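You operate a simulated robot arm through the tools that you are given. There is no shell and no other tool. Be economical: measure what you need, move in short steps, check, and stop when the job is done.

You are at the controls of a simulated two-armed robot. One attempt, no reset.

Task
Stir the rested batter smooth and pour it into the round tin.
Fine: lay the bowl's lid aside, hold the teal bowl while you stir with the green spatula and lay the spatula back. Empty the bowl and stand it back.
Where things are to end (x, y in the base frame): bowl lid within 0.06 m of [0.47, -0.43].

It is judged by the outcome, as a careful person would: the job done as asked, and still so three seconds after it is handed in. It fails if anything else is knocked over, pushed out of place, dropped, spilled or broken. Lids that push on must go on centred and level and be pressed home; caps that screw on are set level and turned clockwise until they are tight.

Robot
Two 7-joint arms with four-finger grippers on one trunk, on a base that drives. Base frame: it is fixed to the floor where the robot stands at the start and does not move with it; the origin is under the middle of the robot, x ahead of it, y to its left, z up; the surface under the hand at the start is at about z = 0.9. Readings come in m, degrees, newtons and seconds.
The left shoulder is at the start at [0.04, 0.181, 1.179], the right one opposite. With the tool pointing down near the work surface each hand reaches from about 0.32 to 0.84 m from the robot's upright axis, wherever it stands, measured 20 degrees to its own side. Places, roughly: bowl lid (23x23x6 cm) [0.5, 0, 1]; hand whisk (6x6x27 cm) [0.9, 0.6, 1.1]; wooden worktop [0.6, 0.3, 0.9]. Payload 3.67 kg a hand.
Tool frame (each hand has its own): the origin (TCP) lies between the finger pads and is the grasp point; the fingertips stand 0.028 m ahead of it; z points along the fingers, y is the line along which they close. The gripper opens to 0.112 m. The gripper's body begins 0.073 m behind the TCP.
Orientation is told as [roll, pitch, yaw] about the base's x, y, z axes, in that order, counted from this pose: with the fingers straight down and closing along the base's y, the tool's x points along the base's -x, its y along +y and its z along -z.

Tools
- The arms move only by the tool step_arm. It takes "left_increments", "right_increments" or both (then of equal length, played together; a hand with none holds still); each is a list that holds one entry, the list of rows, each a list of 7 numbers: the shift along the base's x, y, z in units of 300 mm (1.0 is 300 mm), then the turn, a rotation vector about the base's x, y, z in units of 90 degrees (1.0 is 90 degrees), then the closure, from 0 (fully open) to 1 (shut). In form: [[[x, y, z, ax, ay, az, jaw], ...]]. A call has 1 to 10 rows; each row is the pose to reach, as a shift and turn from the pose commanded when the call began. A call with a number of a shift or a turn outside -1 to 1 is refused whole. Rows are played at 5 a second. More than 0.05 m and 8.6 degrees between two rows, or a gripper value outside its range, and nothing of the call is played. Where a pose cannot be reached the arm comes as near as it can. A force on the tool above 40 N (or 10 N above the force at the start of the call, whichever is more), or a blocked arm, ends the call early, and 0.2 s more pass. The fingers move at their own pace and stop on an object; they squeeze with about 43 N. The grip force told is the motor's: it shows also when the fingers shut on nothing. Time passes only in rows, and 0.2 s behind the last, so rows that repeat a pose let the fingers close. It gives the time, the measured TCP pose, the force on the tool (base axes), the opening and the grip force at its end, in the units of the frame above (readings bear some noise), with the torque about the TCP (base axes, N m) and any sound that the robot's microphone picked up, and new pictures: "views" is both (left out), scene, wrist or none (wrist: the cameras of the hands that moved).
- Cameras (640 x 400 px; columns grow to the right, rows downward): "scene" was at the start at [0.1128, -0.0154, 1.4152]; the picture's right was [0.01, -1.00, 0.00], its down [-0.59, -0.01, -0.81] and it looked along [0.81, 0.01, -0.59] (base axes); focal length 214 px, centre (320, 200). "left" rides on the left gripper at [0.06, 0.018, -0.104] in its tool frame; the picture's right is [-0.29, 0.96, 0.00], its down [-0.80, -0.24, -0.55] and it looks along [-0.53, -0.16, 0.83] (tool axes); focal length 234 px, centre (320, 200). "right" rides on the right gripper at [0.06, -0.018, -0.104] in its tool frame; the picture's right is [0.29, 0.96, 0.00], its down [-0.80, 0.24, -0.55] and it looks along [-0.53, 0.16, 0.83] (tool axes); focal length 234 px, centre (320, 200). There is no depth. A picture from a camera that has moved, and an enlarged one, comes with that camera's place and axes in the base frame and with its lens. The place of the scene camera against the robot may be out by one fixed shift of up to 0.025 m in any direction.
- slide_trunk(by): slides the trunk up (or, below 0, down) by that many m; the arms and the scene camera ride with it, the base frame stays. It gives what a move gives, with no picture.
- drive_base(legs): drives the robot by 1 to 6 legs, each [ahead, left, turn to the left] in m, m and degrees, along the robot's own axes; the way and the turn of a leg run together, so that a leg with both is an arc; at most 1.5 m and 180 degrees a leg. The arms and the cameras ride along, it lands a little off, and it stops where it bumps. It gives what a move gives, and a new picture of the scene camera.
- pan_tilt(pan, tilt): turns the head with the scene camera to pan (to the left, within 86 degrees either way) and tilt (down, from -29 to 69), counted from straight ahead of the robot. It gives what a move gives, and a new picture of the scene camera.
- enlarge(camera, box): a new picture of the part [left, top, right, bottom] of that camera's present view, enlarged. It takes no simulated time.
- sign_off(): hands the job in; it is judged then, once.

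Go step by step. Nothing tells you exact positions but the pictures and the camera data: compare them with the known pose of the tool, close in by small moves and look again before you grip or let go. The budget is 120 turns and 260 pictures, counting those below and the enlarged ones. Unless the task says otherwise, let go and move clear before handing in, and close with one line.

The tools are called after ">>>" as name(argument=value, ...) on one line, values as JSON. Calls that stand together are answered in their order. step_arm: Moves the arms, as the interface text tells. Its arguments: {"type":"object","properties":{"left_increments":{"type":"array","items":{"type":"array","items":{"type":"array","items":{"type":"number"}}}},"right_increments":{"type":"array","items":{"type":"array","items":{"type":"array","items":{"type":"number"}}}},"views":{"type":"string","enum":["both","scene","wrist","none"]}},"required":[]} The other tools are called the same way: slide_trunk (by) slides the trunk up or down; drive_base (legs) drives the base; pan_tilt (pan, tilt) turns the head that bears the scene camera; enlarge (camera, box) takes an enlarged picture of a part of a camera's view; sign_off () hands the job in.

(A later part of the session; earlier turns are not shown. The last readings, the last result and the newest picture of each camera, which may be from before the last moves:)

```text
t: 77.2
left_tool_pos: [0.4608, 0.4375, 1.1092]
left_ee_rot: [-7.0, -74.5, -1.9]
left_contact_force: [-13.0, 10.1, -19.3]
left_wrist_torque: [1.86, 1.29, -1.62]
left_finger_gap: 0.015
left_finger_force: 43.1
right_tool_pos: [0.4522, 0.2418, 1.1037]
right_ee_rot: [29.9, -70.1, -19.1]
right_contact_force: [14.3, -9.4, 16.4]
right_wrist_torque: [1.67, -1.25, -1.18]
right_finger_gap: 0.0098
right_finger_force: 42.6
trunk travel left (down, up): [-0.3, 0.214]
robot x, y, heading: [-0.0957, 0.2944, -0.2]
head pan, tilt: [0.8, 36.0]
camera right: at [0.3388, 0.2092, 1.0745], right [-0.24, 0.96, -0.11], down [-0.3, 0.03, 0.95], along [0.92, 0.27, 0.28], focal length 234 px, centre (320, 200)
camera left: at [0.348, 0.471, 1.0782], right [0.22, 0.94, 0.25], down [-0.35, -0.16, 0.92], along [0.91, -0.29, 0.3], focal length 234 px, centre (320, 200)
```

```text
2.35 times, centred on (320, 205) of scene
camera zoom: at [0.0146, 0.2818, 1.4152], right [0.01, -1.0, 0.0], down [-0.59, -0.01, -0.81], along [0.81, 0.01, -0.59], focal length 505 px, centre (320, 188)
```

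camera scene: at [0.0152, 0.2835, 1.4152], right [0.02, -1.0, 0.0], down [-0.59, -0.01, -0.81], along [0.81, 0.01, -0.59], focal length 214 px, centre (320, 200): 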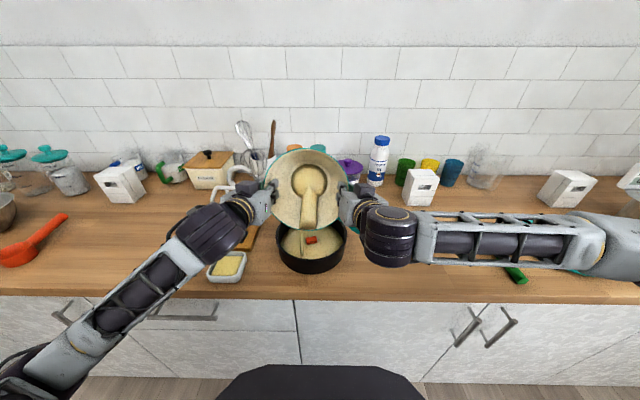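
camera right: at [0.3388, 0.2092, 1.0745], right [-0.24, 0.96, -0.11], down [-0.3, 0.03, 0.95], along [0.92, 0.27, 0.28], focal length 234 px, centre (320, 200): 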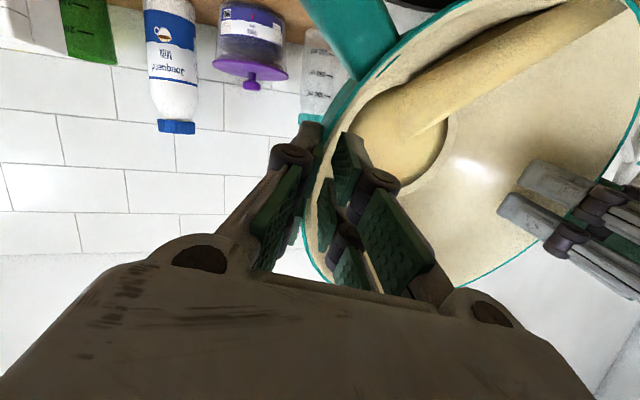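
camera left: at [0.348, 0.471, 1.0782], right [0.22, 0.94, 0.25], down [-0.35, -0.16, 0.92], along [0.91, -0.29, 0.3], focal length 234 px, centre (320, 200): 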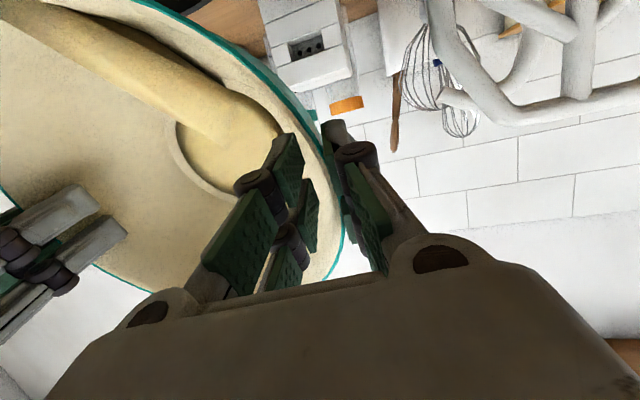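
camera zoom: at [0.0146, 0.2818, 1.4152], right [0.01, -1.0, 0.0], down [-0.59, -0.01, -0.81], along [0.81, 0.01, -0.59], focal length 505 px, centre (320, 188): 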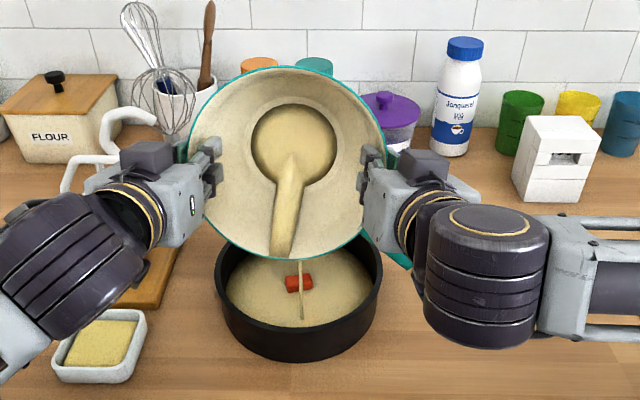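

It's still draining slowly. I'll tilt further in a small step and watch the hands.

>>> step_arm(right_increments=[[[0, -0.002, 0, 0, -0.04, 0, 1], [0, -0.002, 0, 0, -0.08, 0, 1], [0, -0.002, 0, 0, -0.12, 0, 1], [0, -0.002, 0, 0, -0.12, 0, 1]]], left_increments=[[[0, 0.001, 0, 0, -0.04, 0, 1], [0, 0.001, 0, 0, -0.08, 0, 1], [0, 0.001, 0, 0, -0.12, 0, 1], [0, 0.001, 0, 0, -0.12, 0, 1]]], views="scene")

```text
t: 77.6
left_tool_pos: [0.4612, 0.4435, 1.1075]
left_ee_rot: [-5.2, -76.2, -3.0]
left_contact_force: [-12.3, 4.8, -13.3]
left_wrist_torque: [1.38, 0.1, -1.75]
left_finger_gap: 0.0151
left_finger_force: 42.5
right_tool_pos: [0.4521, 0.2481, 1.1027]
right_ee_rot: [31.8, -70.7, -21.2]
right_contact_force: [13.1, -3.6, 10.0]
right_wrist_torque: [0.99, -0.03, -0.73]
right_finger_gap: 0.0093
right_finger_force: 42.8
right hand out of reach, approached as far as the arm can: row 1
trunk travel left (down, up): [-0.3, 0.214]
robot x, y, heading: [-0.0997, 0.2972, 0.1]
head pan, tilt: [0.8, 36.0]
stopped in row 1 (left hand): the force on the tool passed its limit at 46 N (the readings are from after the stop); the commanded pose is now the measured one
camera scene: at [0.0143, 0.2833, 1.4152], right [0.02, -1.0, 0.0], down [-0.59, -0.01, -0.81], along [0.81, 0.01, -0.59], focal length 214 px, centre (320, 200)
```

scene: 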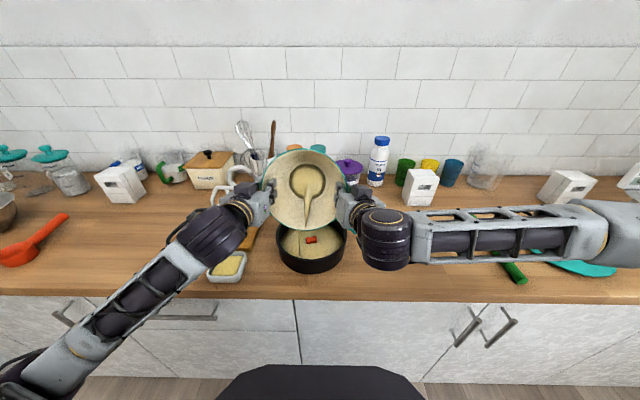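

The right wrist is near its limit. I'll ease the hands forward and right, then reposition the base back and left, keeping the lip over the tin.

>>> step_arm(right_increments=[[[0.03, -0.01, 0, 0, 0, 0, 1], [0.08, -0.03, 0, 0, 0, 0, 1], [0.13, -0.05, 0, 0, 0, 0, 1], [0.18, -0.08, 0, 0, 0, 0, 1]]], left_increments=[[[0.03, -0.01, 0, 0, 0, 0, 1], [0.08, -0.03, 0, 0, 0, 0, 1], [0.13, -0.05, 0, 0, 0, 0, 1], [0.18, -0.08, 0, 0, 0, 0, 1]]], views="scene")

```text
t: 78.6
left_tool_pos: [0.5168, 0.4176, 1.111]
left_ee_rot: [-5.3, -76.4, -2.6]
left_contact_force: [-14.6, 3.5, -20.2]
left_wrist_torque: [1.91, 1.38, -1.57]
left_finger_gap: 0.0167
left_finger_force: 43.1
right_tool_pos: [0.5046, 0.2226, 1.1008]
right_ee_rot: [31.6, -70.5, -20.6]
right_contact_force: [15.3, -4.9, 17.9]
right_wrist_torque: [1.85, -1.29, -1.34]
right_finger_gap: 0.0102
right_finger_force: 43.0
trunk travel left (down, up): [-0.3, 0.214]
robot x, y, heading: [-0.1014, 0.2954, 0.0]
head pan, tilt: [0.8, 36.0]
camera scene: at [0.0154, 0.2809, 1.4151], right [0.02, -1.0, 0.0], down [-0.59, -0.01, -0.81], along [0.81, 0.01, -0.59], focal length 214 px, centre (320, 200)
```

scene: 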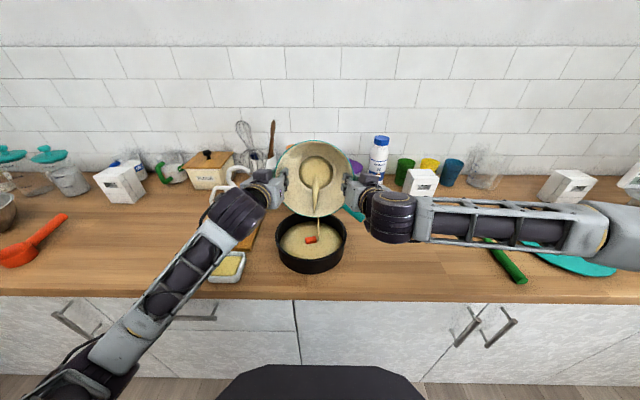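

>>> drive_base(legs=[[-0.1, 0.05, 0]])

>>> step_arm(right_increments=[[[0.02, -0.02, 0.004, -0.015, 0, 0, 1], [0.06, -0.05, 0.008, -0.03, 0, 0, 1], [0.11, -0.08, 0.011, -0.045, 0, 0, 1], [0.15, -0.1, 0.013, -0.06, 0, 0, 1]]], left_increments=[[[0.02, -0.02, -0.004, 0, 0, 0, 1], [0.06, -0.05, -0.008, 0, 0, 0, 1], [0.11, -0.08, -0.011, 0, 0, 0, 1], [0.15, -0.1, -0.013, 0, 0, 0, 1]]], views="scene")

>>> enlarge(camera="scene", box=[220, 120, 420, 290])

```text
t: 79.8
left_tool_pos: [0.417, 0.4663, 1.1106]
left_ee_rot: [-5.6, -76.6, -2.4]
left_contact_force: [-14.1, 3.7, -19.9]
left_wrist_torque: [1.87, 1.03, -1.69]
left_finger_gap: 0.0165
left_finger_force: 43.3
right_tool_pos: [0.4053, 0.2721, 1.1013]
right_ee_rot: [31.4, -70.5, -20.4]
right_contact_force: [14.1, -3.3, 17.5]
right_wrist_torque: [1.83, -0.94, -1.16]
right_finger_gap: 0.0104
right_finger_force: 43.4
trunk travel left (down, up): [-0.3, 0.214]
robot x, y, heading: [-0.1922, 0.3461, 0.1]
head pan, tilt: [0.8, 36.0]
camera scene: at [-0.0841, 0.3315, 1.4152], right [0.01, -1.0, 0.0], down [-0.59, -0.01, -0.81], along [0.81, 0.01, -0.59], focal length 214 px, centre (320, 200)
```

scene: 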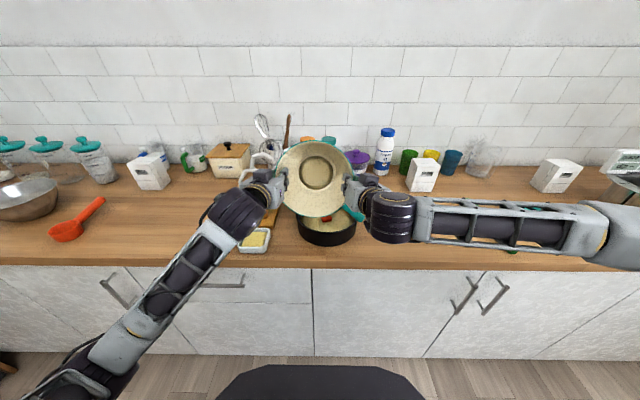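

```text
t: 80.8
left_tool_pos: [0.4635, 0.4331, 1.1048]
left_ee_rot: [-5.1, -76.3, -2.9]
left_contact_force: [-13.3, 8.4, -21.4]
left_wrist_torque: [1.88, 1.45, -1.69]
left_finger_gap: 0.0144
left_finger_force: 43.1
right_tool_pos: [0.4522, 0.2411, 1.1046]
right_ee_rot: [15.2, -71.8, -5.2]
right_contact_force: [13.5, -8.0, 18.5]
right_wrist_torque: [1.98, -1.53, -1.08]
right_finger_gap: 0.0119
right_finger_force: 43.4
trunk travel left (down, up): [-0.3, 0.214]
robot x, y, heading: [-0.1937, 0.3491, -0.1]
head pan, tilt: [0.8, 36.0]
camera scene: at [-0.0829, 0.3306, 1.4151], right [0.01, -1.0, 0.0], down [-0.59, -0.01, -0.81], along [0.81, 0.01, -0.59], focal length 214 px, centre (320, 200)
```

scene: 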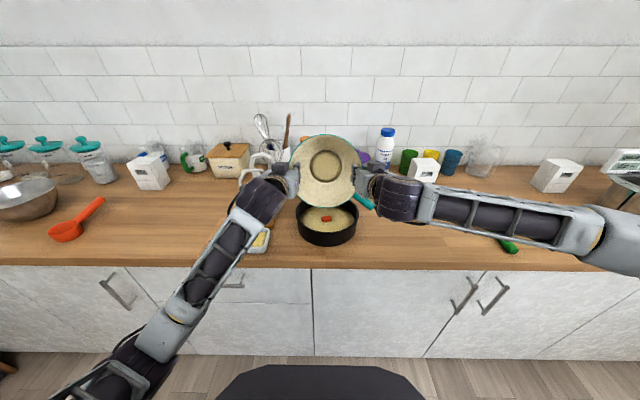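

```text
2.35 times, centred on (320, 205) of scene
camera zoom: at [-0.0829, 0.3306, 1.4151], right [0.01, -1.0, 0.0], down [-0.59, -0.01, -0.81], along [0.81, 0.01, -0.59], focal length 505 px, centre (320, 188)
```

zoom: 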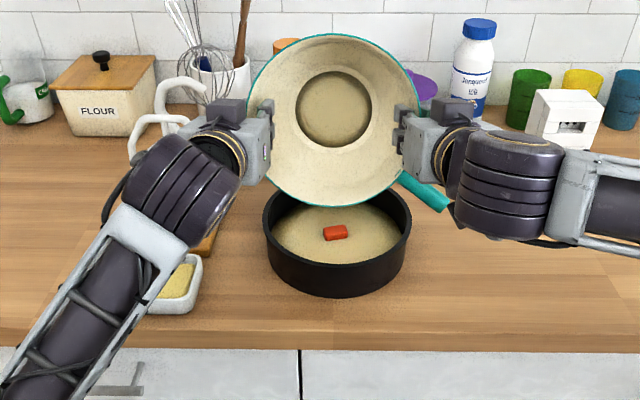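

The repositioning freed the right wrist, and the bowl looks nearly empty. I'll tilt further to drain the rest.

>>> step_arm(right_increments=[[[0, 0, 0.004, 0.01, -0.04, 0, 1], [0, 0, 0.006, 0.015, -0.09, 0, 1], [0, 0, 0.008, 0.015, -0.14, 0, 1], [0, 0, 0.01, 0.015, -0.18, 0, 1]]], left_increments=[[[0, 0, -0.002, 0.01, -0.04, 0, 1], [0, 0, 0.0, 0.015, -0.09, 0, 1], [0, 0, 0.002, 0.015, -0.14, 0, 1], [0, 0, 0.004, 0.015, -0.18, 0, 1]]], views="scene")

>>> enlarge(camera="scene", box=[220, 120, 420, 290])

```text
t: 81.8
left_tool_pos: [0.4615, 0.4372, 1.1062]
left_ee_rot: [134.3, -86.8, -142.0]
left_contact_force: [-9.9, 12.9, -23.8]
left_wrist_torque: [2.3, 1.04, -1.08]
left_finger_gap: 0.013
left_finger_force: 42.7
right_tool_pos: [0.4502, 0.2434, 1.1077]
right_ee_rot: [15.8, -73.3, -5.1]
right_contact_force: [10.1, -12.0, 21.5]
right_wrist_torque: [2.03, -1.18, -1.03]
right_finger_gap: 0.0106
right_finger_force: 42.8
right hand out of reach, approached as far as the arm can: row 2, 3, 4
trunk travel left (down, up): [-0.3, 0.214]
robot x, y, heading: [-0.1989, 0.3489, -0.2]
head pan, tilt: [0.8, 36.0]
camera scene: at [-0.0837, 0.331, 1.4152], right [0.01, -1.0, 0.0], down [-0.59, -0.01, -0.81], along [0.81, 0.01, -0.59], focal length 214 px, centre (320, 200)
```

scene: 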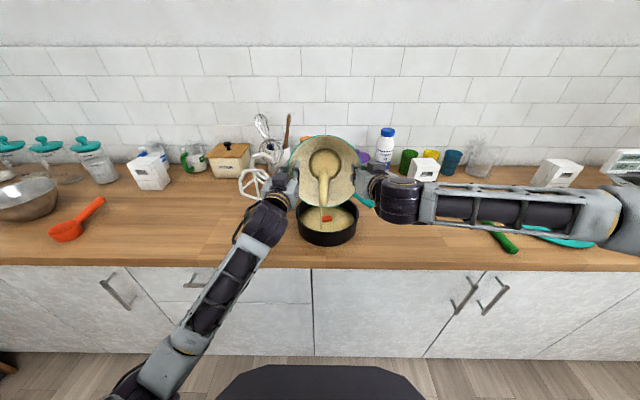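

```text
2.35 times, centred on (320, 205) of scene
camera zoom: at [-0.0837, 0.331, 1.4152], right [0.01, -1.0, 0.0], down [-0.59, -0.01, -0.81], along [0.81, 0.01, -0.59], focal length 505 px, centre (320, 188)
```

zoom: 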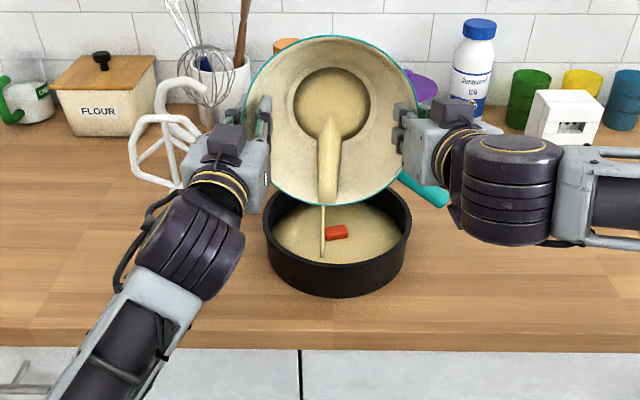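

Only the right wrist is limited; the left still tilts freely and the batter runs on. I'll rotate with the left hand while the right acts as a pivot.

>>> step_arm(right_increments=[[[0, 0, 0, 0.005, 0, 0, 1], [0, 0, 0, 0.01, 0, 0, 1], [0, 0, 0, 0.01, 0, 0, 1], [0, 0, 0, 0.01, 0, 0, 1], [0, 0, 0, 0.01, 0, 0, 1], [0, 0, 0, 0.01, 0, 0, 1]]], left_increments=[[[0, 0, 0, 0.005, -0.04, 0, 1], [0, 0, 0, 0.01, -0.08, 0, 1], [0, 0, 0, 0.01, -0.12, 0, 1], [0, 0, 0, 0.01, -0.16, 0, 1], [0, 0, 0, 0.01, -0.16, 0, 1], [0, 0, 0, 0.01, -0.16, 0, 1]]], views="scene")

>>> enlarge(camera="scene", box=[220, 120, 420, 290])

```text
t: 83.2
left_tool_pos: [0.4635, 0.436, 1.1069]
left_ee_rot: [162.9, -72.5, -170.9]
left_contact_force: [-8.1, -8.3, -20.3]
left_wrist_torque: [1.87, 0.28, -1.07]
left_finger_gap: 0.0077
left_finger_force: 42.8
right_tool_pos: [0.4509, 0.2437, 1.1076]
right_ee_rot: [19.0, -73.1, -7.9]
right_contact_force: [7.7, 8.2, 18.0]
right_wrist_torque: [1.75, -0.39, -0.39]
right_finger_gap: 0.0077
right_finger_force: 43.1
trunk travel left (down, up): [-0.3, 0.214]
robot x, y, heading: [-0.1991, 0.3468, 0.1]
head pan, tilt: [0.8, 36.0]
camera scene: at [-0.0836, 0.3309, 1.4152], right [0.01, -1.0, 0.0], down [-0.59, -0.01, -0.81], along [0.81, 0.01, -0.59], focal length 214 px, centre (320, 200)
```

scene: 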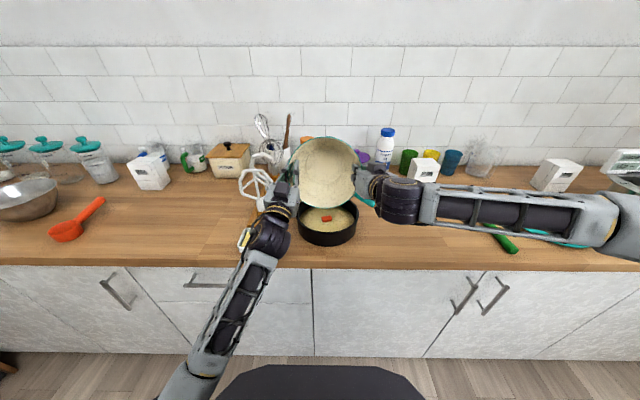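

```text
2.35 times, centred on (320, 205) of scene
camera zoom: at [-0.0836, 0.3309, 1.4152], right [0.01, -1.0, 0.0], down [-0.59, -0.01, -0.81], along [0.81, 0.01, -0.59], focal length 505 px, centre (320, 188)
```

zoom: 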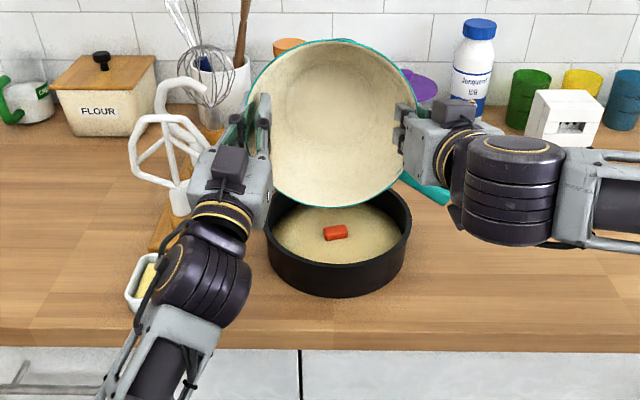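

The bowl looks empty, with no pool or stream left. I'll hold a moment to drip and verify with the wrist cameras.

>>> step_arm(right_increments=[[[0, 0, 0, 0, 0, 0, 1], [0, 0, 0, 0, 0, 0, 1], [0, 0, 0, 0, 0, 0, 1], [0, 0, 0, 0, 0, 0, 1], [0, 0, 0, 0, 0, 0, 1], [0, 0, 0, 0, 0, 0, 1]]], left_increments=[[[0, 0, 0, 0, 0, 0, 1], [0, 0, 0, 0, 0, 0, 1], [0, 0, 0, 0, 0, 0, 1], [0, 0, 0, 0, 0, 0, 1], [0, 0, 0, 0, 0, 0, 1], [0, 0, 0, 0, 0, 0, 1]]], views="wrist")

>>> enlarge(camera="scene", box=[260, 120, 400, 250])

```text
t: 84.6
left_tool_pos: [0.462, 0.4349, 1.1072]
left_ee_rot: [162.9, -72.6, -170.6]
left_contact_force: [-8.0, -18.2, -17.4]
left_wrist_torque: [1.48, -0.69, -1.39]
left_finger_gap: 0.0073
left_finger_force: 43.0
right_tool_pos: [0.4502, 0.2411, 1.109]
right_ee_rot: [18.7, -73.1, -7.8]
right_contact_force: [9.1, 18.0, 14.9]
right_wrist_torque: [1.67, 0.62, -0.08]
right_finger_gap: 0.0077
right_finger_force: 42.6
trunk travel left (down, up): [-0.3, 0.214]
robot x, y, heading: [-0.1974, 0.3474, 0.2]
head pan, tilt: [0.8, 36.0]
camera right: at [0.3388, 0.2064, 1.0758], right [-0.25, 0.95, -0.19], down [-0.33, 0.1, 0.94], along [0.91, 0.3, 0.29], focal length 234 px, centre (320, 200)
camera left: at [0.3836, 0.4701, 1.0218], right [0.03, 0.93, 0.36], down [-0.79, -0.2, 0.58], along [0.61, -0.3, 0.73], focal length 234 px, centre (320, 200)
```

right: 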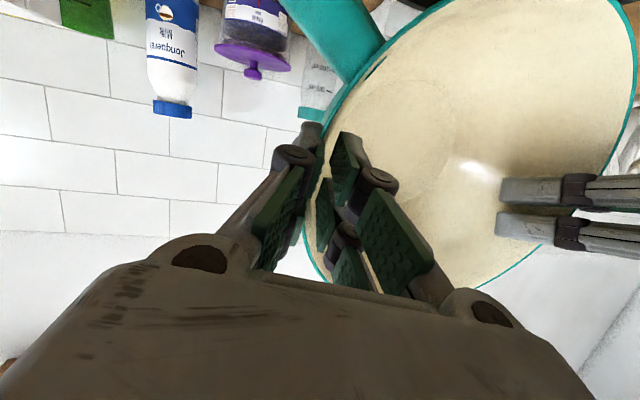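
left: 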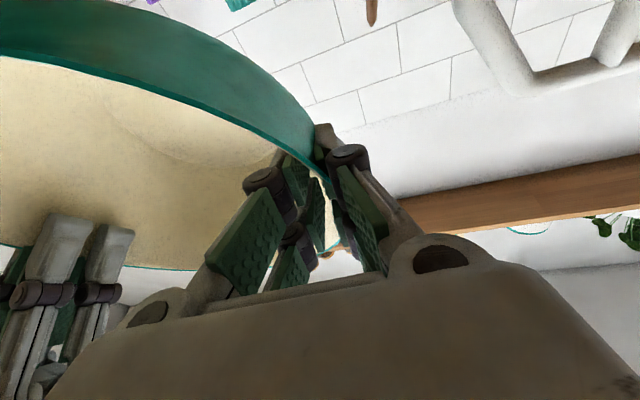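

```text
3.08 times, centred on (330, 185) of scene
camera zoom: at [-0.0836, 0.331, 1.4152], right [0.01, -1.0, 0.0], down [-0.59, -0.01, -0.81], along [0.81, 0.01, -0.59], focal length 660 px, centre (289, 246)
```

zoom: 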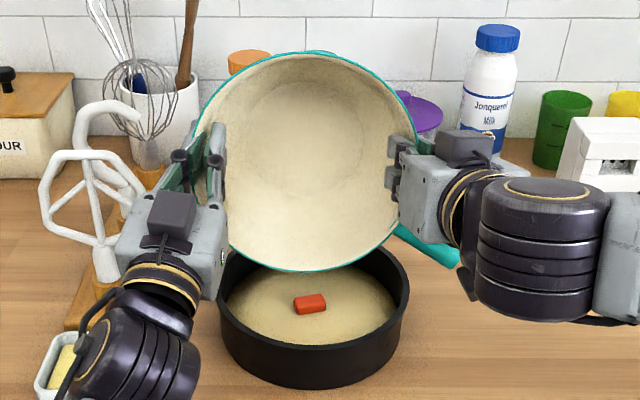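

The bowl is empty and the tin is filled with nothing spilled. I'll turn the left hand back first, then bring the bowl upright with both hands together.

>>> step_arm(right_increments=[[[0, 0.003, 0, 0, 0, 0, 1], [0, 0.003, 0, 0, 0, 0, 1], [0, 0.003, 0, 0, 0, 0, 1], [0, 0.003, 0, 0, 0, 0, 1], [0, 0.003, 0, 0, 0, 0, 1]]], left_increments=[[[0, -0.003, 0, 0, 0.06, 0, 1], [0, -0.003, 0, 0, 0.13, 0, 1], [0, -0.003, 0, 0, 0.2, 0, 1], [0, -0.003, 0, 0, 0.27, 0, 1], [0, -0.003, 0, 0, 0.33, 0, 1]]], views="scene")

```text
t: 85.8
left_tool_pos: [0.463, 0.4335, 1.1065]
left_ee_rot: [4.0, -77.1, -12.3]
left_contact_force: [-9.4, -7.6, -8.6]
left_wrist_torque: [-0.39, -1.16, -1.52]
left_finger_gap: 0.0063
left_finger_force: 41.3
right_tool_pos: [0.4507, 0.2422, 1.1058]
right_ee_rot: [18.6, -73.0, -8.0]
right_contact_force: [9.6, 8.1, 6.8]
right_wrist_torque: [1.92, 1.17, -0.17]
right_finger_gap: 0.007
right_finger_force: 42.7
trunk travel left (down, up): [-0.3, 0.214]
robot x, y, heading: [-0.1942, 0.3469, -0.0]
head pan, tilt: [0.8, 36.0]
camera scene: at [-0.0834, 0.3307, 1.4152], right [0.01, -1.0, 0.0], down [-0.59, -0.01, -0.81], along [0.81, 0.01, -0.59], focal length 214 px, centre (320, 200)
```

scene: 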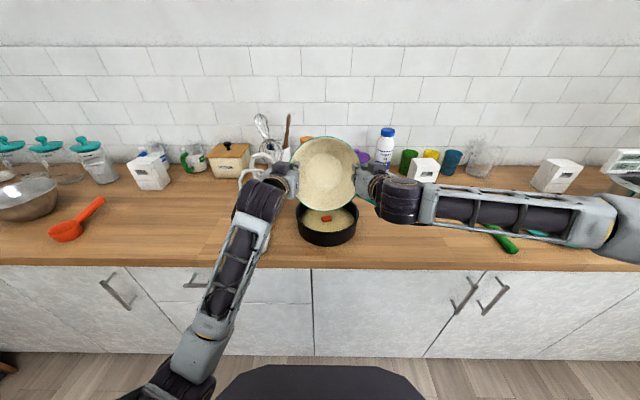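

Now both hands rotate back together.

>>> step_arm(right_increments=[[[0.01, 0, 0.01, 0, 0.06, 0, 1], [0.03, 0, 0.03, 0, 0.13, 0, 1], [0.05, 0, 0.05, 0, 0.2, 0, 1], [0.07, 0, 0.07, 0, 0.27, 0, 1], [0.09, 0, 0.09, 0, 0.34, 0, 1], [0.1, 0, 0.1, 0, 0.4, 0, 1]]], left_increments=[[[0.01, 0, 0.01, 0, 0.06, 0, 1], [0.03, 0, 0.03, 0, 0.13, 0, 1], [0.05, 0, 0.05, 0, 0.2, 0, 1], [0.07, 0, 0.07, 0, 0.27, 0, 1], [0.09, 0, 0.09, 0, 0.34, 0, 1], [0.1, 0, 0.1, 0, 0.4, 0, 1]]], views="both")

```text
t: 87.2
left_tool_pos: [0.4929, 0.4335, 1.1354]
left_ee_rot: [-5.7, -41.1, -3.8]
left_contact_force: [-17.5, -9.6, -13.2]
left_wrist_torque: [0.62, 0.62, -1.66]
left_finger_gap: 0.0062
left_finger_force: 41.1
right_tool_pos: [0.4819, 0.2425, 1.1376]
right_ee_rot: [13.1, -37.3, -2.9]
right_contact_force: [17.6, 10.2, 10.3]
right_wrist_torque: [1.72, -0.72, -1.63]
right_finger_gap: 0.0071
right_finger_force: 43.3
trunk travel left (down, up): [-0.3, 0.214]
robot x, y, heading: [-0.2005, 0.3499, 0.2]
head pan, tilt: [0.8, 36.0]
camera scene: at [-0.0829, 0.3311, 1.4151], right [0.01, -1.0, 0.0], down [-0.59, -0.01, -0.81], along [0.81, 0.01, -0.59], focal length 214 px, centre (320, 200)
camera right: at [0.374, 0.2061, 1.1784], right [-0.31, 0.95, 0.0], down [0.28, 0.09, 0.96], along [0.91, 0.3, -0.3], focal length 234 px, centre (320, 200)
camera left: at [0.383, 0.4697, 1.173], right [0.34, 0.93, 0.12], down [0.21, -0.2, 0.96], along [0.92, -0.3, -0.26], focal length 234 px, centre (320, 200)
```

scene: 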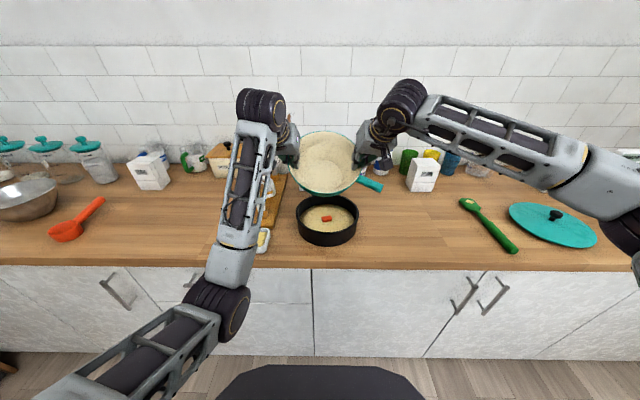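
right: 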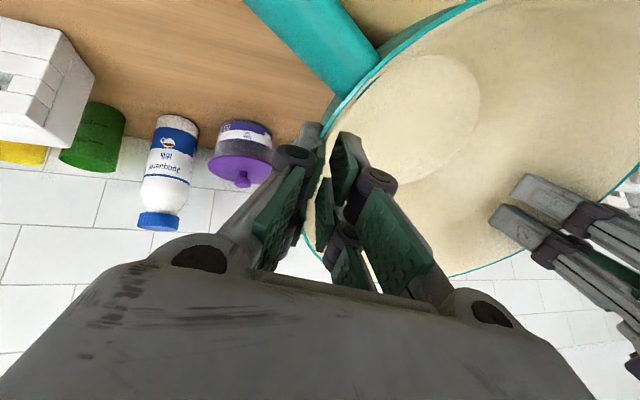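
left: 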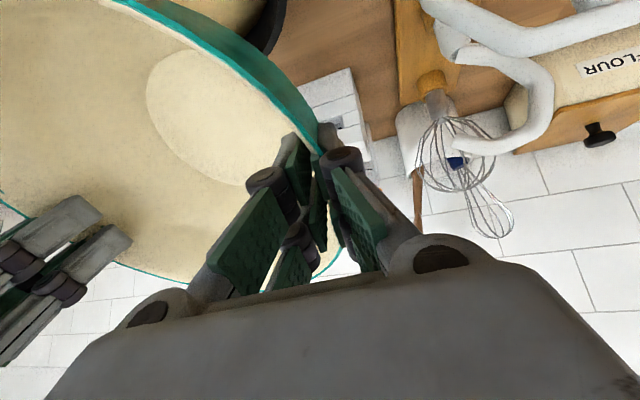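

The bowl follows nicely. I'll finish bringing it upright.

>>> step_arm(right_increments=[[[0.005, 0.002, 0.0, 0, 0.07, 0, 1], [0.005, 0.002, 0.0, 0, 0.14, 0, 1], [0.005, 0.002, 0.0, 0, 0.21, 0, 1], [0.005, 0.002, 0.0, 0, 0.28, 0, 1], [0.005, 0.002, 0.0, 0, 0.35, 0, 1], [0.005, 0.002, 0.0, 0, 0.415, 0, 1]]], left_increments=[[[-0.005, -0.002, 0.0, 0, 0.075, 0, 1], [-0.005, -0.002, 0.0, 0, 0.15, 0, 1], [-0.005, -0.002, 0.0, 0, 0.225, 0, 1], [-0.005, -0.002, 0.0, 0, 0.3, 0, 1], [-0.005, -0.002, 0.0, 0, 0.38, 0, 1], [-0.005, -0.002, 0.0, 0, 0.455, 0, 1]]], views="scene")

>>> enlarge(camera="scene", box=[240, 120, 420, 270])

```text
t: 88.6
left_tool_pos: [0.4916, 0.435, 1.137]
left_ee_rot: [-8.1, -0.4, -2.7]
left_contact_force: [-17.6, 7.1, -8.2]
left_wrist_torque: [0.63, -1.02, -1.55]
left_finger_gap: 0.0059
left_finger_force: 41.1
right_tool_pos: [0.4834, 0.2425, 1.1359]
right_ee_rot: [11.1, 0.2, -2.3]
right_contact_force: [17.8, -5.7, 5.2]
right_wrist_torque: [0.72, 0.97, -1.98]
right_finger_gap: 0.0072
right_finger_force: 43.2
trunk travel left (down, up): [-0.3, 0.214]
robot x, y, heading: [-0.1981, 0.3463, 0.1]
head pan, tilt: [0.8, 36.0]
camera scene: at [-0.0828, 0.3315, 1.4151], right [0.01, -1.0, 0.0], down [-0.59, -0.01, -0.81], along [0.81, 0.01, -0.59], focal length 214 px, centre (320, 200)
```

scene: 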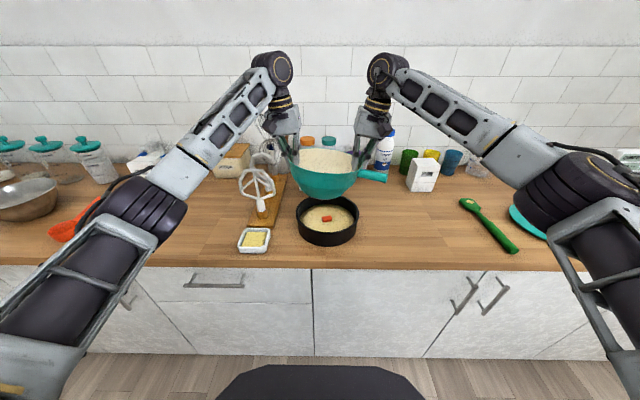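

```text
2.67 times, centred on (330, 195) of scene
camera zoom: at [-0.0828, 0.3315, 1.4151], right [0.01, -1.0, 0.0], down [-0.59, -0.01, -0.81], along [0.81, 0.01, -0.59], focal length 572 px, centre (293, 213)
```

zoom: 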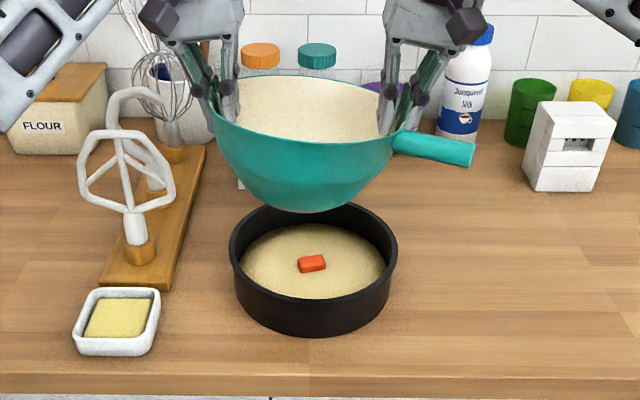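

The bowl is upright, nothing was spilled, and the batter is level in the tin. I'll drive back right 0.31 m to bring the bowl over its old place.

>>> drive_base(legs=[[0, -0.155, 0], [0, -0.155, 0]])

```text
t: 91.0
left_tool_pos: [0.4905, 0.1255, 1.1367]
left_ee_rot: [-8.1, -0.3, -2.7]
left_contact_force: [-18.0, 8.5, -6.6]
left_wrist_torque: [0.46, 0.01, -1.33]
left_finger_gap: 0.0061
left_finger_force: 40.6
right_tool_pos: [0.4826, -0.0677, 1.1363]
right_ee_rot: [11.1, 0.0, -2.3]
right_contact_force: [18.2, -7.7, 3.7]
right_wrist_torque: [0.5, -0.09, -2.22]
right_finger_gap: 0.0068
right_finger_force: 43.1
trunk travel left (down, up): [-0.3, 0.214]
robot x, y, heading: [-0.1991, 0.0358, 0.1]
head pan, tilt: [0.8, 36.0]
camera scene: at [-0.0832, 0.0213, 1.4152], right [0.01, -1.0, 0.0], down [-0.59, -0.01, -0.81], along [0.81, 0.01, -0.59], focal length 214 px, centre (320, 200)
```

scene: 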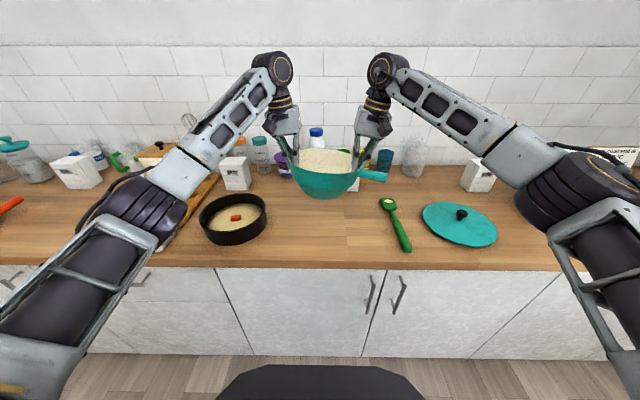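

The bowl is over its place. I'll lower it to just above the counter with a small correction back and in tilt.

>>> step_arm(right_increments=[[[-0.01, 0, -0.08, 0, -0.01, 0, 1], [-0.02, 0, -0.18, 0, -0.02, 0, 1], [-0.03, 0, -0.28, 0, -0.03, 0, 1], [-0.035, 0, -0.35, 0, -0.04, 0, 1]]], left_increments=[[[-0.01, 0, -0.08, 0, -0.01, 0, 1], [-0.02, 0, -0.18, 0, -0.02, 0, 1], [-0.035, 0, -0.28, 0, -0.03, 0, 1], [-0.045, 0, -0.35, 0, -0.04, 0, 1]]], views="scene")

>>> enlarge(camera="scene", box=[240, 130, 420, 270])

```text
t: 92.0
left_tool_pos: [0.4778, 0.1253, 1.029]
left_ee_rot: [-7.9, -4.0, -2.8]
left_contact_force: [-4.4, -9.6, -5.5]
left_wrist_torque: [-0.13, 0.17, 1.36]
left_finger_gap: 0.0058
left_finger_force: 40.8
right_tool_pos: [0.4727, -0.0689, 1.0303]
right_ee_rot: [11.3, -3.7, -2.3]
right_contact_force: [4.8, 10.1, 3.0]
right_wrist_torque: [0.95, -0.25, -2.21]
right_finger_gap: 0.0063
right_finger_force: 42.7
trunk travel left (down, up): [-0.3, 0.214]
robot x, y, heading: [-0.1969, 0.0353, -0.0]
head pan, tilt: [0.8, 36.0]
camera scene: at [-0.0827, 0.021, 1.4151], right [0.01, -1.0, 0.0], down [-0.59, -0.01, -0.81], along [0.81, 0.01, -0.59], focal length 214 px, centre (320, 200)
```

scene: 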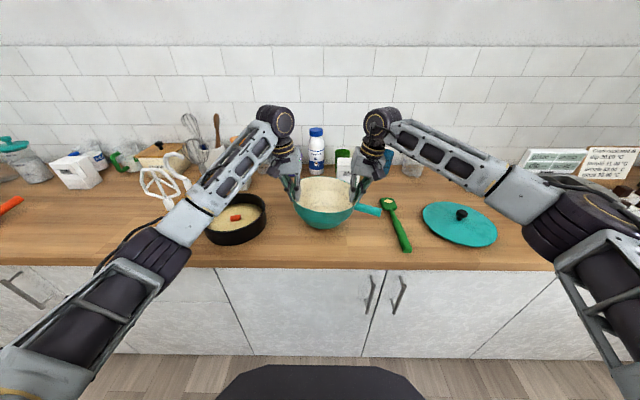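

```text
2.86 times, centred on (330, 200) of scene
camera zoom: at [-0.0827, 0.021, 1.4151], right [0.01, -1.0, 0.0], down [-0.59, -0.01, -0.81], along [0.81, 0.01, -0.59], focal length 613 px, centre (291, 200)
```

zoom: 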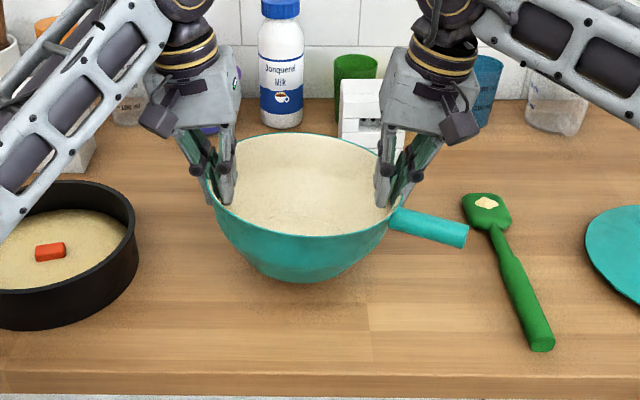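

About 2–3 cm to go. I'll lower gently until contact.

>>> step_arm(right_increments=[[[0, 0, -0.03, 0, 0, 0, 1], [0, 0, -0.055, 0, 0, 0, 1], [0, 0, -0.075, 0, 0, 0, 1], [0, 0, -0.085, 0, 0, 0, 1], [0, 0, -0.095, 0, 0, 0, 1]]], left_increments=[[[0, 0, -0.03, 0, 0, 0, 1], [0, 0, -0.055, 0, 0, 0, 1], [0, 0, -0.075, 0, 0, 0, 1], [0, 0, -0.085, 0, 0, 0, 1], [0, 0, -0.095, 0, 0, 0, 1]]], views="both")

>>> enlarge(camera="scene", box=[240, 130, 420, 270])

```text
t: 93.2
left_tool_pos: [0.4754, 0.1249, 1.0063]
left_ee_rot: [-8.0, -4.4, -2.7]
left_contact_force: [-2.4, -8.5, 6.2]
left_wrist_torque: [-0.34, -1.16, 1.51]
left_finger_gap: 0.006
left_finger_force: 40.9
right_tool_pos: [0.4707, -0.0686, 1.0071]
right_ee_rot: [11.6, -4.1, -2.4]
right_contact_force: [5.9, 10.3, 25.4]
right_wrist_torque: [1.06, 0.19, -2.18]
right_finger_gap: 0.0061
right_finger_force: 42.5
trunk travel left (down, up): [-0.3, 0.214]
robot x, y, heading: [-0.1935, 0.033, 0.1]
head pan, tilt: [0.8, 36.0]
camera scene: at [-0.0865, 0.0209, 1.4158], right [0.01, -1.0, 0.0], down [-0.59, -0.01, -0.81], along [0.81, 0.01, -0.59], focal length 214 px, centre (320, 200)
camera right: at [0.4035, -0.104, 1.1009], right [-0.26, 0.95, 0.17], down [0.76, 0.09, 0.64], along [0.6, 0.3, -0.75], focal length 234 px, centre (320, 200)
camera left: at [0.41, 0.1599, 1.1026], right [0.34, 0.93, -0.11], down [0.74, -0.2, 0.64], along [0.58, -0.3, -0.76], focal length 234 px, centre (320, 200)
```

scene: 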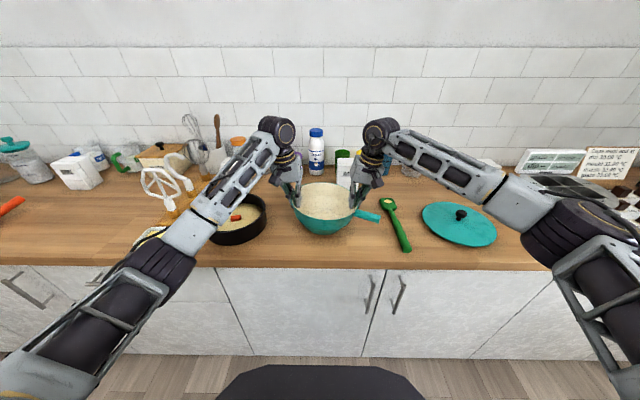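
right: 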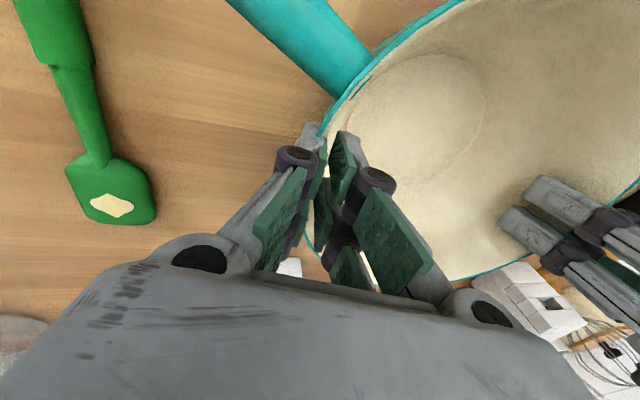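
left: 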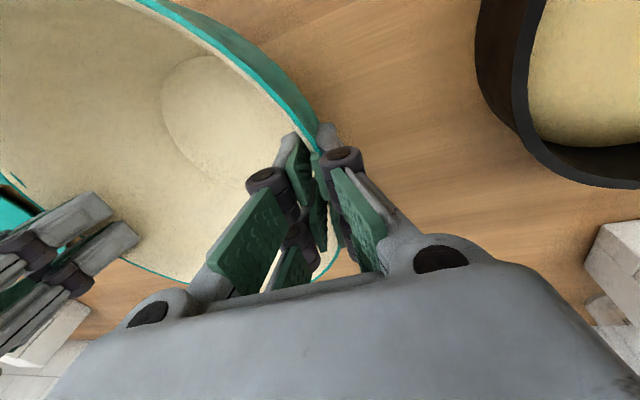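

```text
2.86 times, centred on (330, 200) of scene
camera zoom: at [-0.0865, 0.0209, 1.4158], right [0.01, -1.0, 0.0], down [-0.59, -0.01, -0.81], along [0.81, 0.01, -0.59], focal length 613 px, centre (291, 200)
```

zoom: 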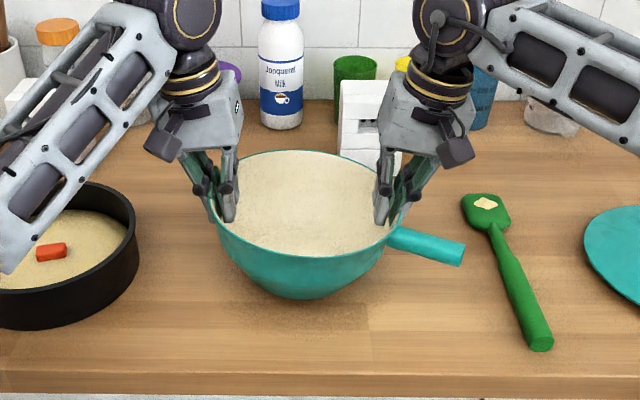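

The bowl touches on its right side first, tilted a few degrees with the left higher. I'll lower the left hand and roll both slightly to level it.

>>> step_arm(right_increments=[[[0, 0, 0.005, -0.015, 0, 0, 1], [0, 0, 0.005, -0.03, 0, 0, 1], [0, 0, 0.005, -0.045, 0, 0, 1], [0, 0, 0.005, -0.05, 0, 0, 1]]], left_increments=[[[0, 0, -0.012, -0.015, 0, 0, 1], [0, 0, -0.024, -0.03, 0, 0, 1], [0, 0, -0.036, -0.045, 0, 0, 1], [0, 0, -0.045, -0.05, 0, 0, 1]]], views="none")

>>> enlarge(camera="scene", box=[240, 130, 420, 270])

```text
t: 94.2
left_tool_pos: [0.4738, 0.1268, 0.9959]
left_ee_rot: [-12.5, -4.7, -2.5]
left_contact_force: [-9.7, 5.2, 30.7]
left_wrist_torque: [0.45, 0.06, 1.24]
left_finger_gap: 0.0059
left_finger_force: 40.6
right_tool_pos: [0.4683, -0.0646, 1.0098]
right_ee_rot: [6.9, -4.2, -2.0]
right_contact_force: [7.9, 19.9, 23.7]
right_wrist_torque: [1.26, -0.91, -2.35]
right_finger_gap: 0.0058
right_finger_force: 42.6
trunk travel left (down, up): [-0.3, 0.214]
robot x, y, heading: [-0.1976, 0.0359, 0.1]
head pan, tilt: [0.8, 36.0]
```

```text
2.86 times, centred on (330, 200) of scene
camera zoom: at [-0.0902, 0.0239, 1.4159], right [0.01, -1.0, 0.0], down [-0.58, -0.01, -0.81], along [0.81, 0.01, -0.58], focal length 613 px, centre (291, 200)
```

zoom: 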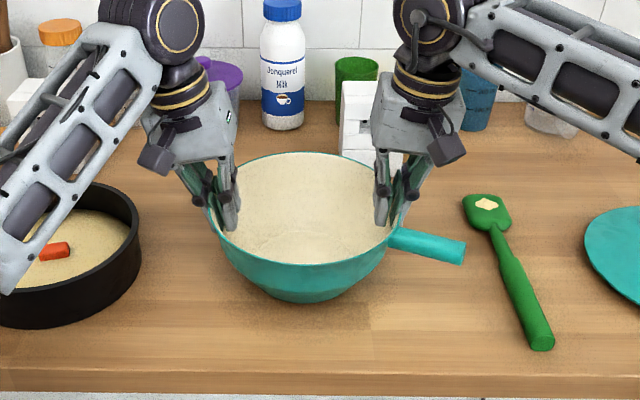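

It's resting on the counter nearly level. I'll ease the pressure and open both hands gently, then lift clear.

>>> step_arm(right_increments=[[[0, 0, 0.006, 0, 0, 0, 1], [0, 0, 0.01, 0, 0, 0, 1], [0, 0, 0.01, 0, 0, 0, 0.85], [0, 0, 0.01, 0, 0, 0, 0.7], [0, 0, 0.01, 0, 0, 0, 0.5], [0, 0, 0.01, 0, 0, 0, 0.4]]], left_increments=[[[0, 0, 0.006, 0, 0, 0, 1], [0, 0, 0.01, 0, 0, 0, 1], [0, 0, 0.01, 0, 0, 0, 0.85], [0, 0, 0.01, 0, 0, 0, 0.7], [0, 0, 0.01, 0, 0, 0, 0.5], [0, 0, 0.01, 0, 0, 0, 0.4]]], views="both")

```text
t: 95.6
left_tool_pos: [0.4763, 0.1257, 0.9931]
left_ee_rot: [-12.5, -4.2, -2.6]
left_contact_force: [0.3, -1.5, 0.6]
left_wrist_torque: [0.0, -0.01, 0.01]
left_finger_gap: 0.067
left_finger_force: 0.0
right_tool_pos: [0.4716, -0.0695, 1.0076]
right_ee_rot: [6.8, -3.8, -2.1]
right_contact_force: [0.1, -0.6, -0.3]
right_wrist_torque: [-0.02, -0.02, 0.03]
right_finger_gap: 0.0673
right_finger_force: 0.0
trunk travel left (down, up): [-0.3, 0.214]
robot x, y, heading: [-0.195, 0.0368, -0.1]
head pan, tilt: [0.8, 36.0]
camera scene: at [-0.0841, 0.0207, 1.4153], right [0.01, -1.0, 0.0], down [-0.59, -0.01, -0.81], along [0.81, 0.01, -0.59], focal length 214 px, centre (320, 200)
camera right: at [0.4048, -0.0967, 1.104], right [-0.26, 0.96, 0.09], down [0.76, 0.15, 0.63], along [0.59, 0.24, -0.77], focal length 234 px, centre (320, 200)
camera left: at [0.4118, 0.1673, 1.0864], right [0.34, 0.92, -0.18], down [0.75, -0.15, 0.65], along [0.57, -0.36, -0.74], focal length 234 px, centre (320, 200)
```

scene: 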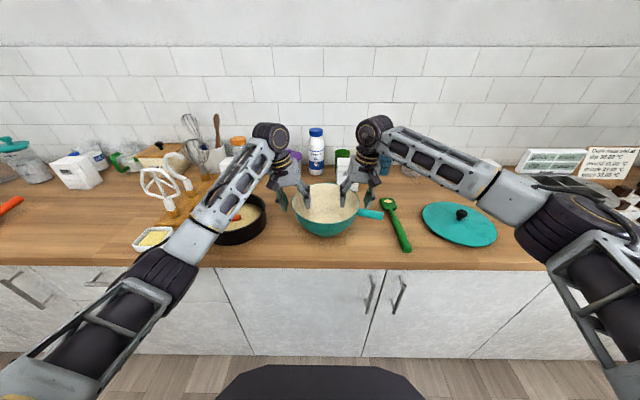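
right: 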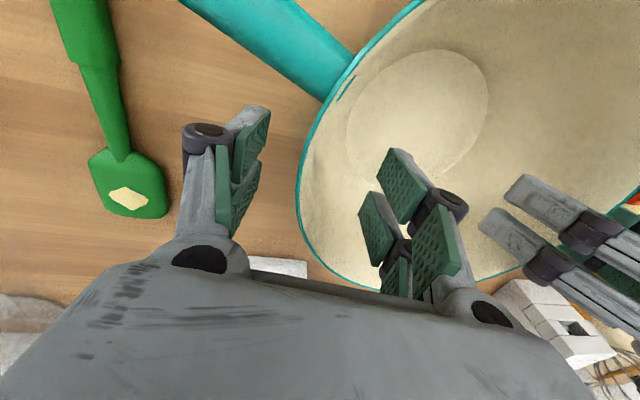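
left: 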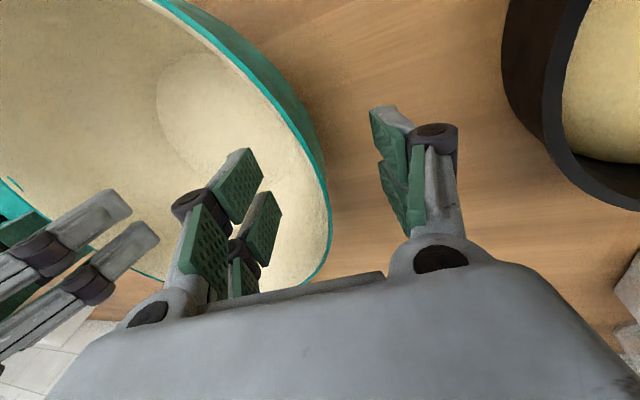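

Both hands are free. I'll lift straight up, then move them apart.

>>> step_arm(right_increments=[[[0, 0, 0.08, 0, 0, 0, 0.4], [0, 0, 0.2, 0, 0, 0, 0.4], [0, 0, 0.33, 0, 0, 0, 0.4], [0, 0, 0.46, 0, 0, 0, 0.4], [0, -0.12, 0.5, 0, 0, 0, 0.4], [0, -0.26, 0.5, 0, 0, 0, 0.4], [0, -0.4, 0.5, 0, 0, 0, 0.4], [0, -0.54, 0.5, 0, 0, 0, 0.4]]], left_increments=[[[0, 0, 0.08, 0, 0, 0, 0.4], [0, 0, 0.2, 0, 0, 0, 0.4], [0, 0, 0.33, 0, 0, 0, 0.4], [0, 0, 0.46, 0, 0, 0, 0.4], [0, 0.1, 0.58, 0, 0, 0, 0.4], [0, 0.2, 0.68, 0, 0, 0, 0.4], [0, 0.3, 0.78, 0, 0, 0, 0.4], [0, 0.4, 0.88, 0, 0, 0, 0.4]]], views="both")

>>> enlarge(camera="scene", box=[160, 130, 420, 280])

```text
t: 97.4
left_tool_pos: [0.4761, 0.2423, 1.2581]
left_ee_rot: [-12.3, -4.3, -2.6]
left_contact_force: [0.3, 0.9, 0.6]
left_wrist_torque: [0.03, -0.03, 0.01]
left_finger_gap: 0.0672
left_finger_force: 0.1
right_tool_pos: [0.4702, -0.2313, 1.1571]
right_ee_rot: [6.8, -3.8, -2.0]
right_contact_force: [-0.6, 0.8, -0.5]
right_wrist_torque: [0.03, 0.01, 0.0]
right_finger_gap: 0.0669
right_finger_force: 0.1
trunk travel left (down, up): [-0.3, 0.214]
robot x, y, heading: [-0.1949, 0.0334, 0.2]
head pan, tilt: [0.8, 36.0]
camera scene: at [-0.0849, 0.0194, 1.4153], right [0.01, -1.0, 0.0], down [-0.59, -0.01, -0.81], along [0.81, 0.01, -0.59], focal length 214 px, centre (320, 200)
camera right: at [0.4034, -0.26, 1.254], right [-0.26, 0.96, 0.1], down [0.76, 0.15, 0.63], along [0.59, 0.24, -0.77], focal length 234 px, centre (320, 200)
camera left: at [0.4098, 0.285, 1.3506], right [0.34, 0.92, -0.18], down [0.74, -0.15, 0.65], along [0.57, -0.36, -0.74], focal length 234 px, centre (320, 200)
```

scene: 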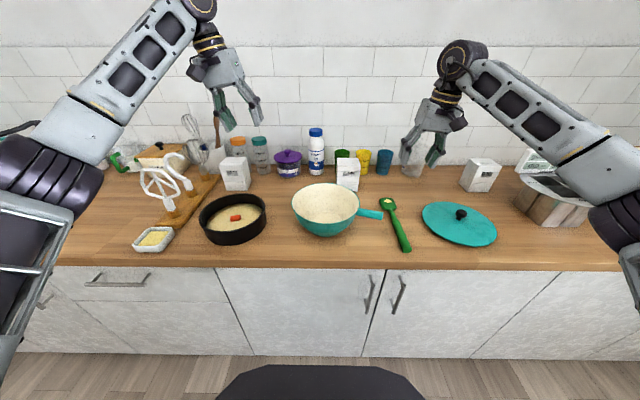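
right: 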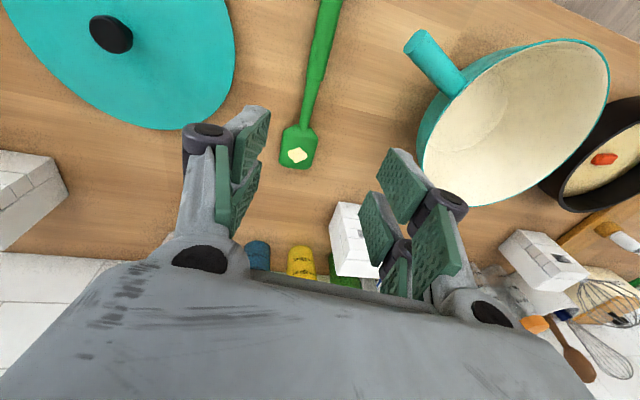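
left: 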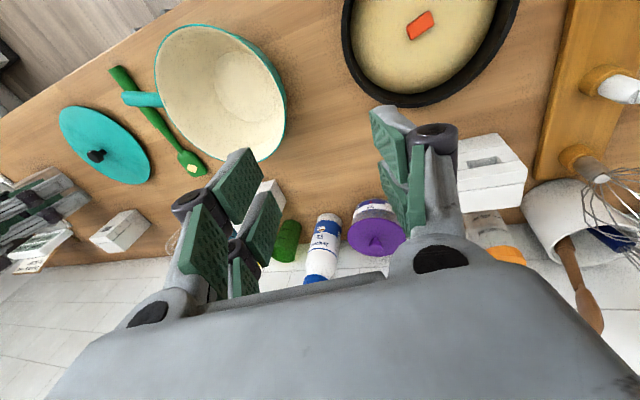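

```text
2.46 times, centred on (290, 205) of scene
camera zoom: at [-0.0849, 0.0194, 1.4153], right [0.01, -1.0, 0.0], down [-0.59, -0.01, -0.81], along [0.81, 0.01, -0.59], focal length 528 px, centre (394, 188)
```

zoom: 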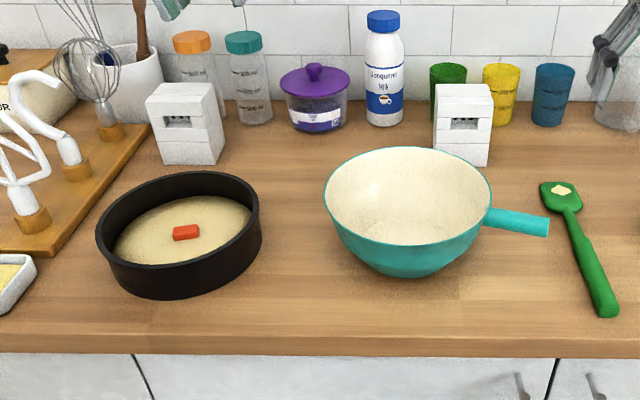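

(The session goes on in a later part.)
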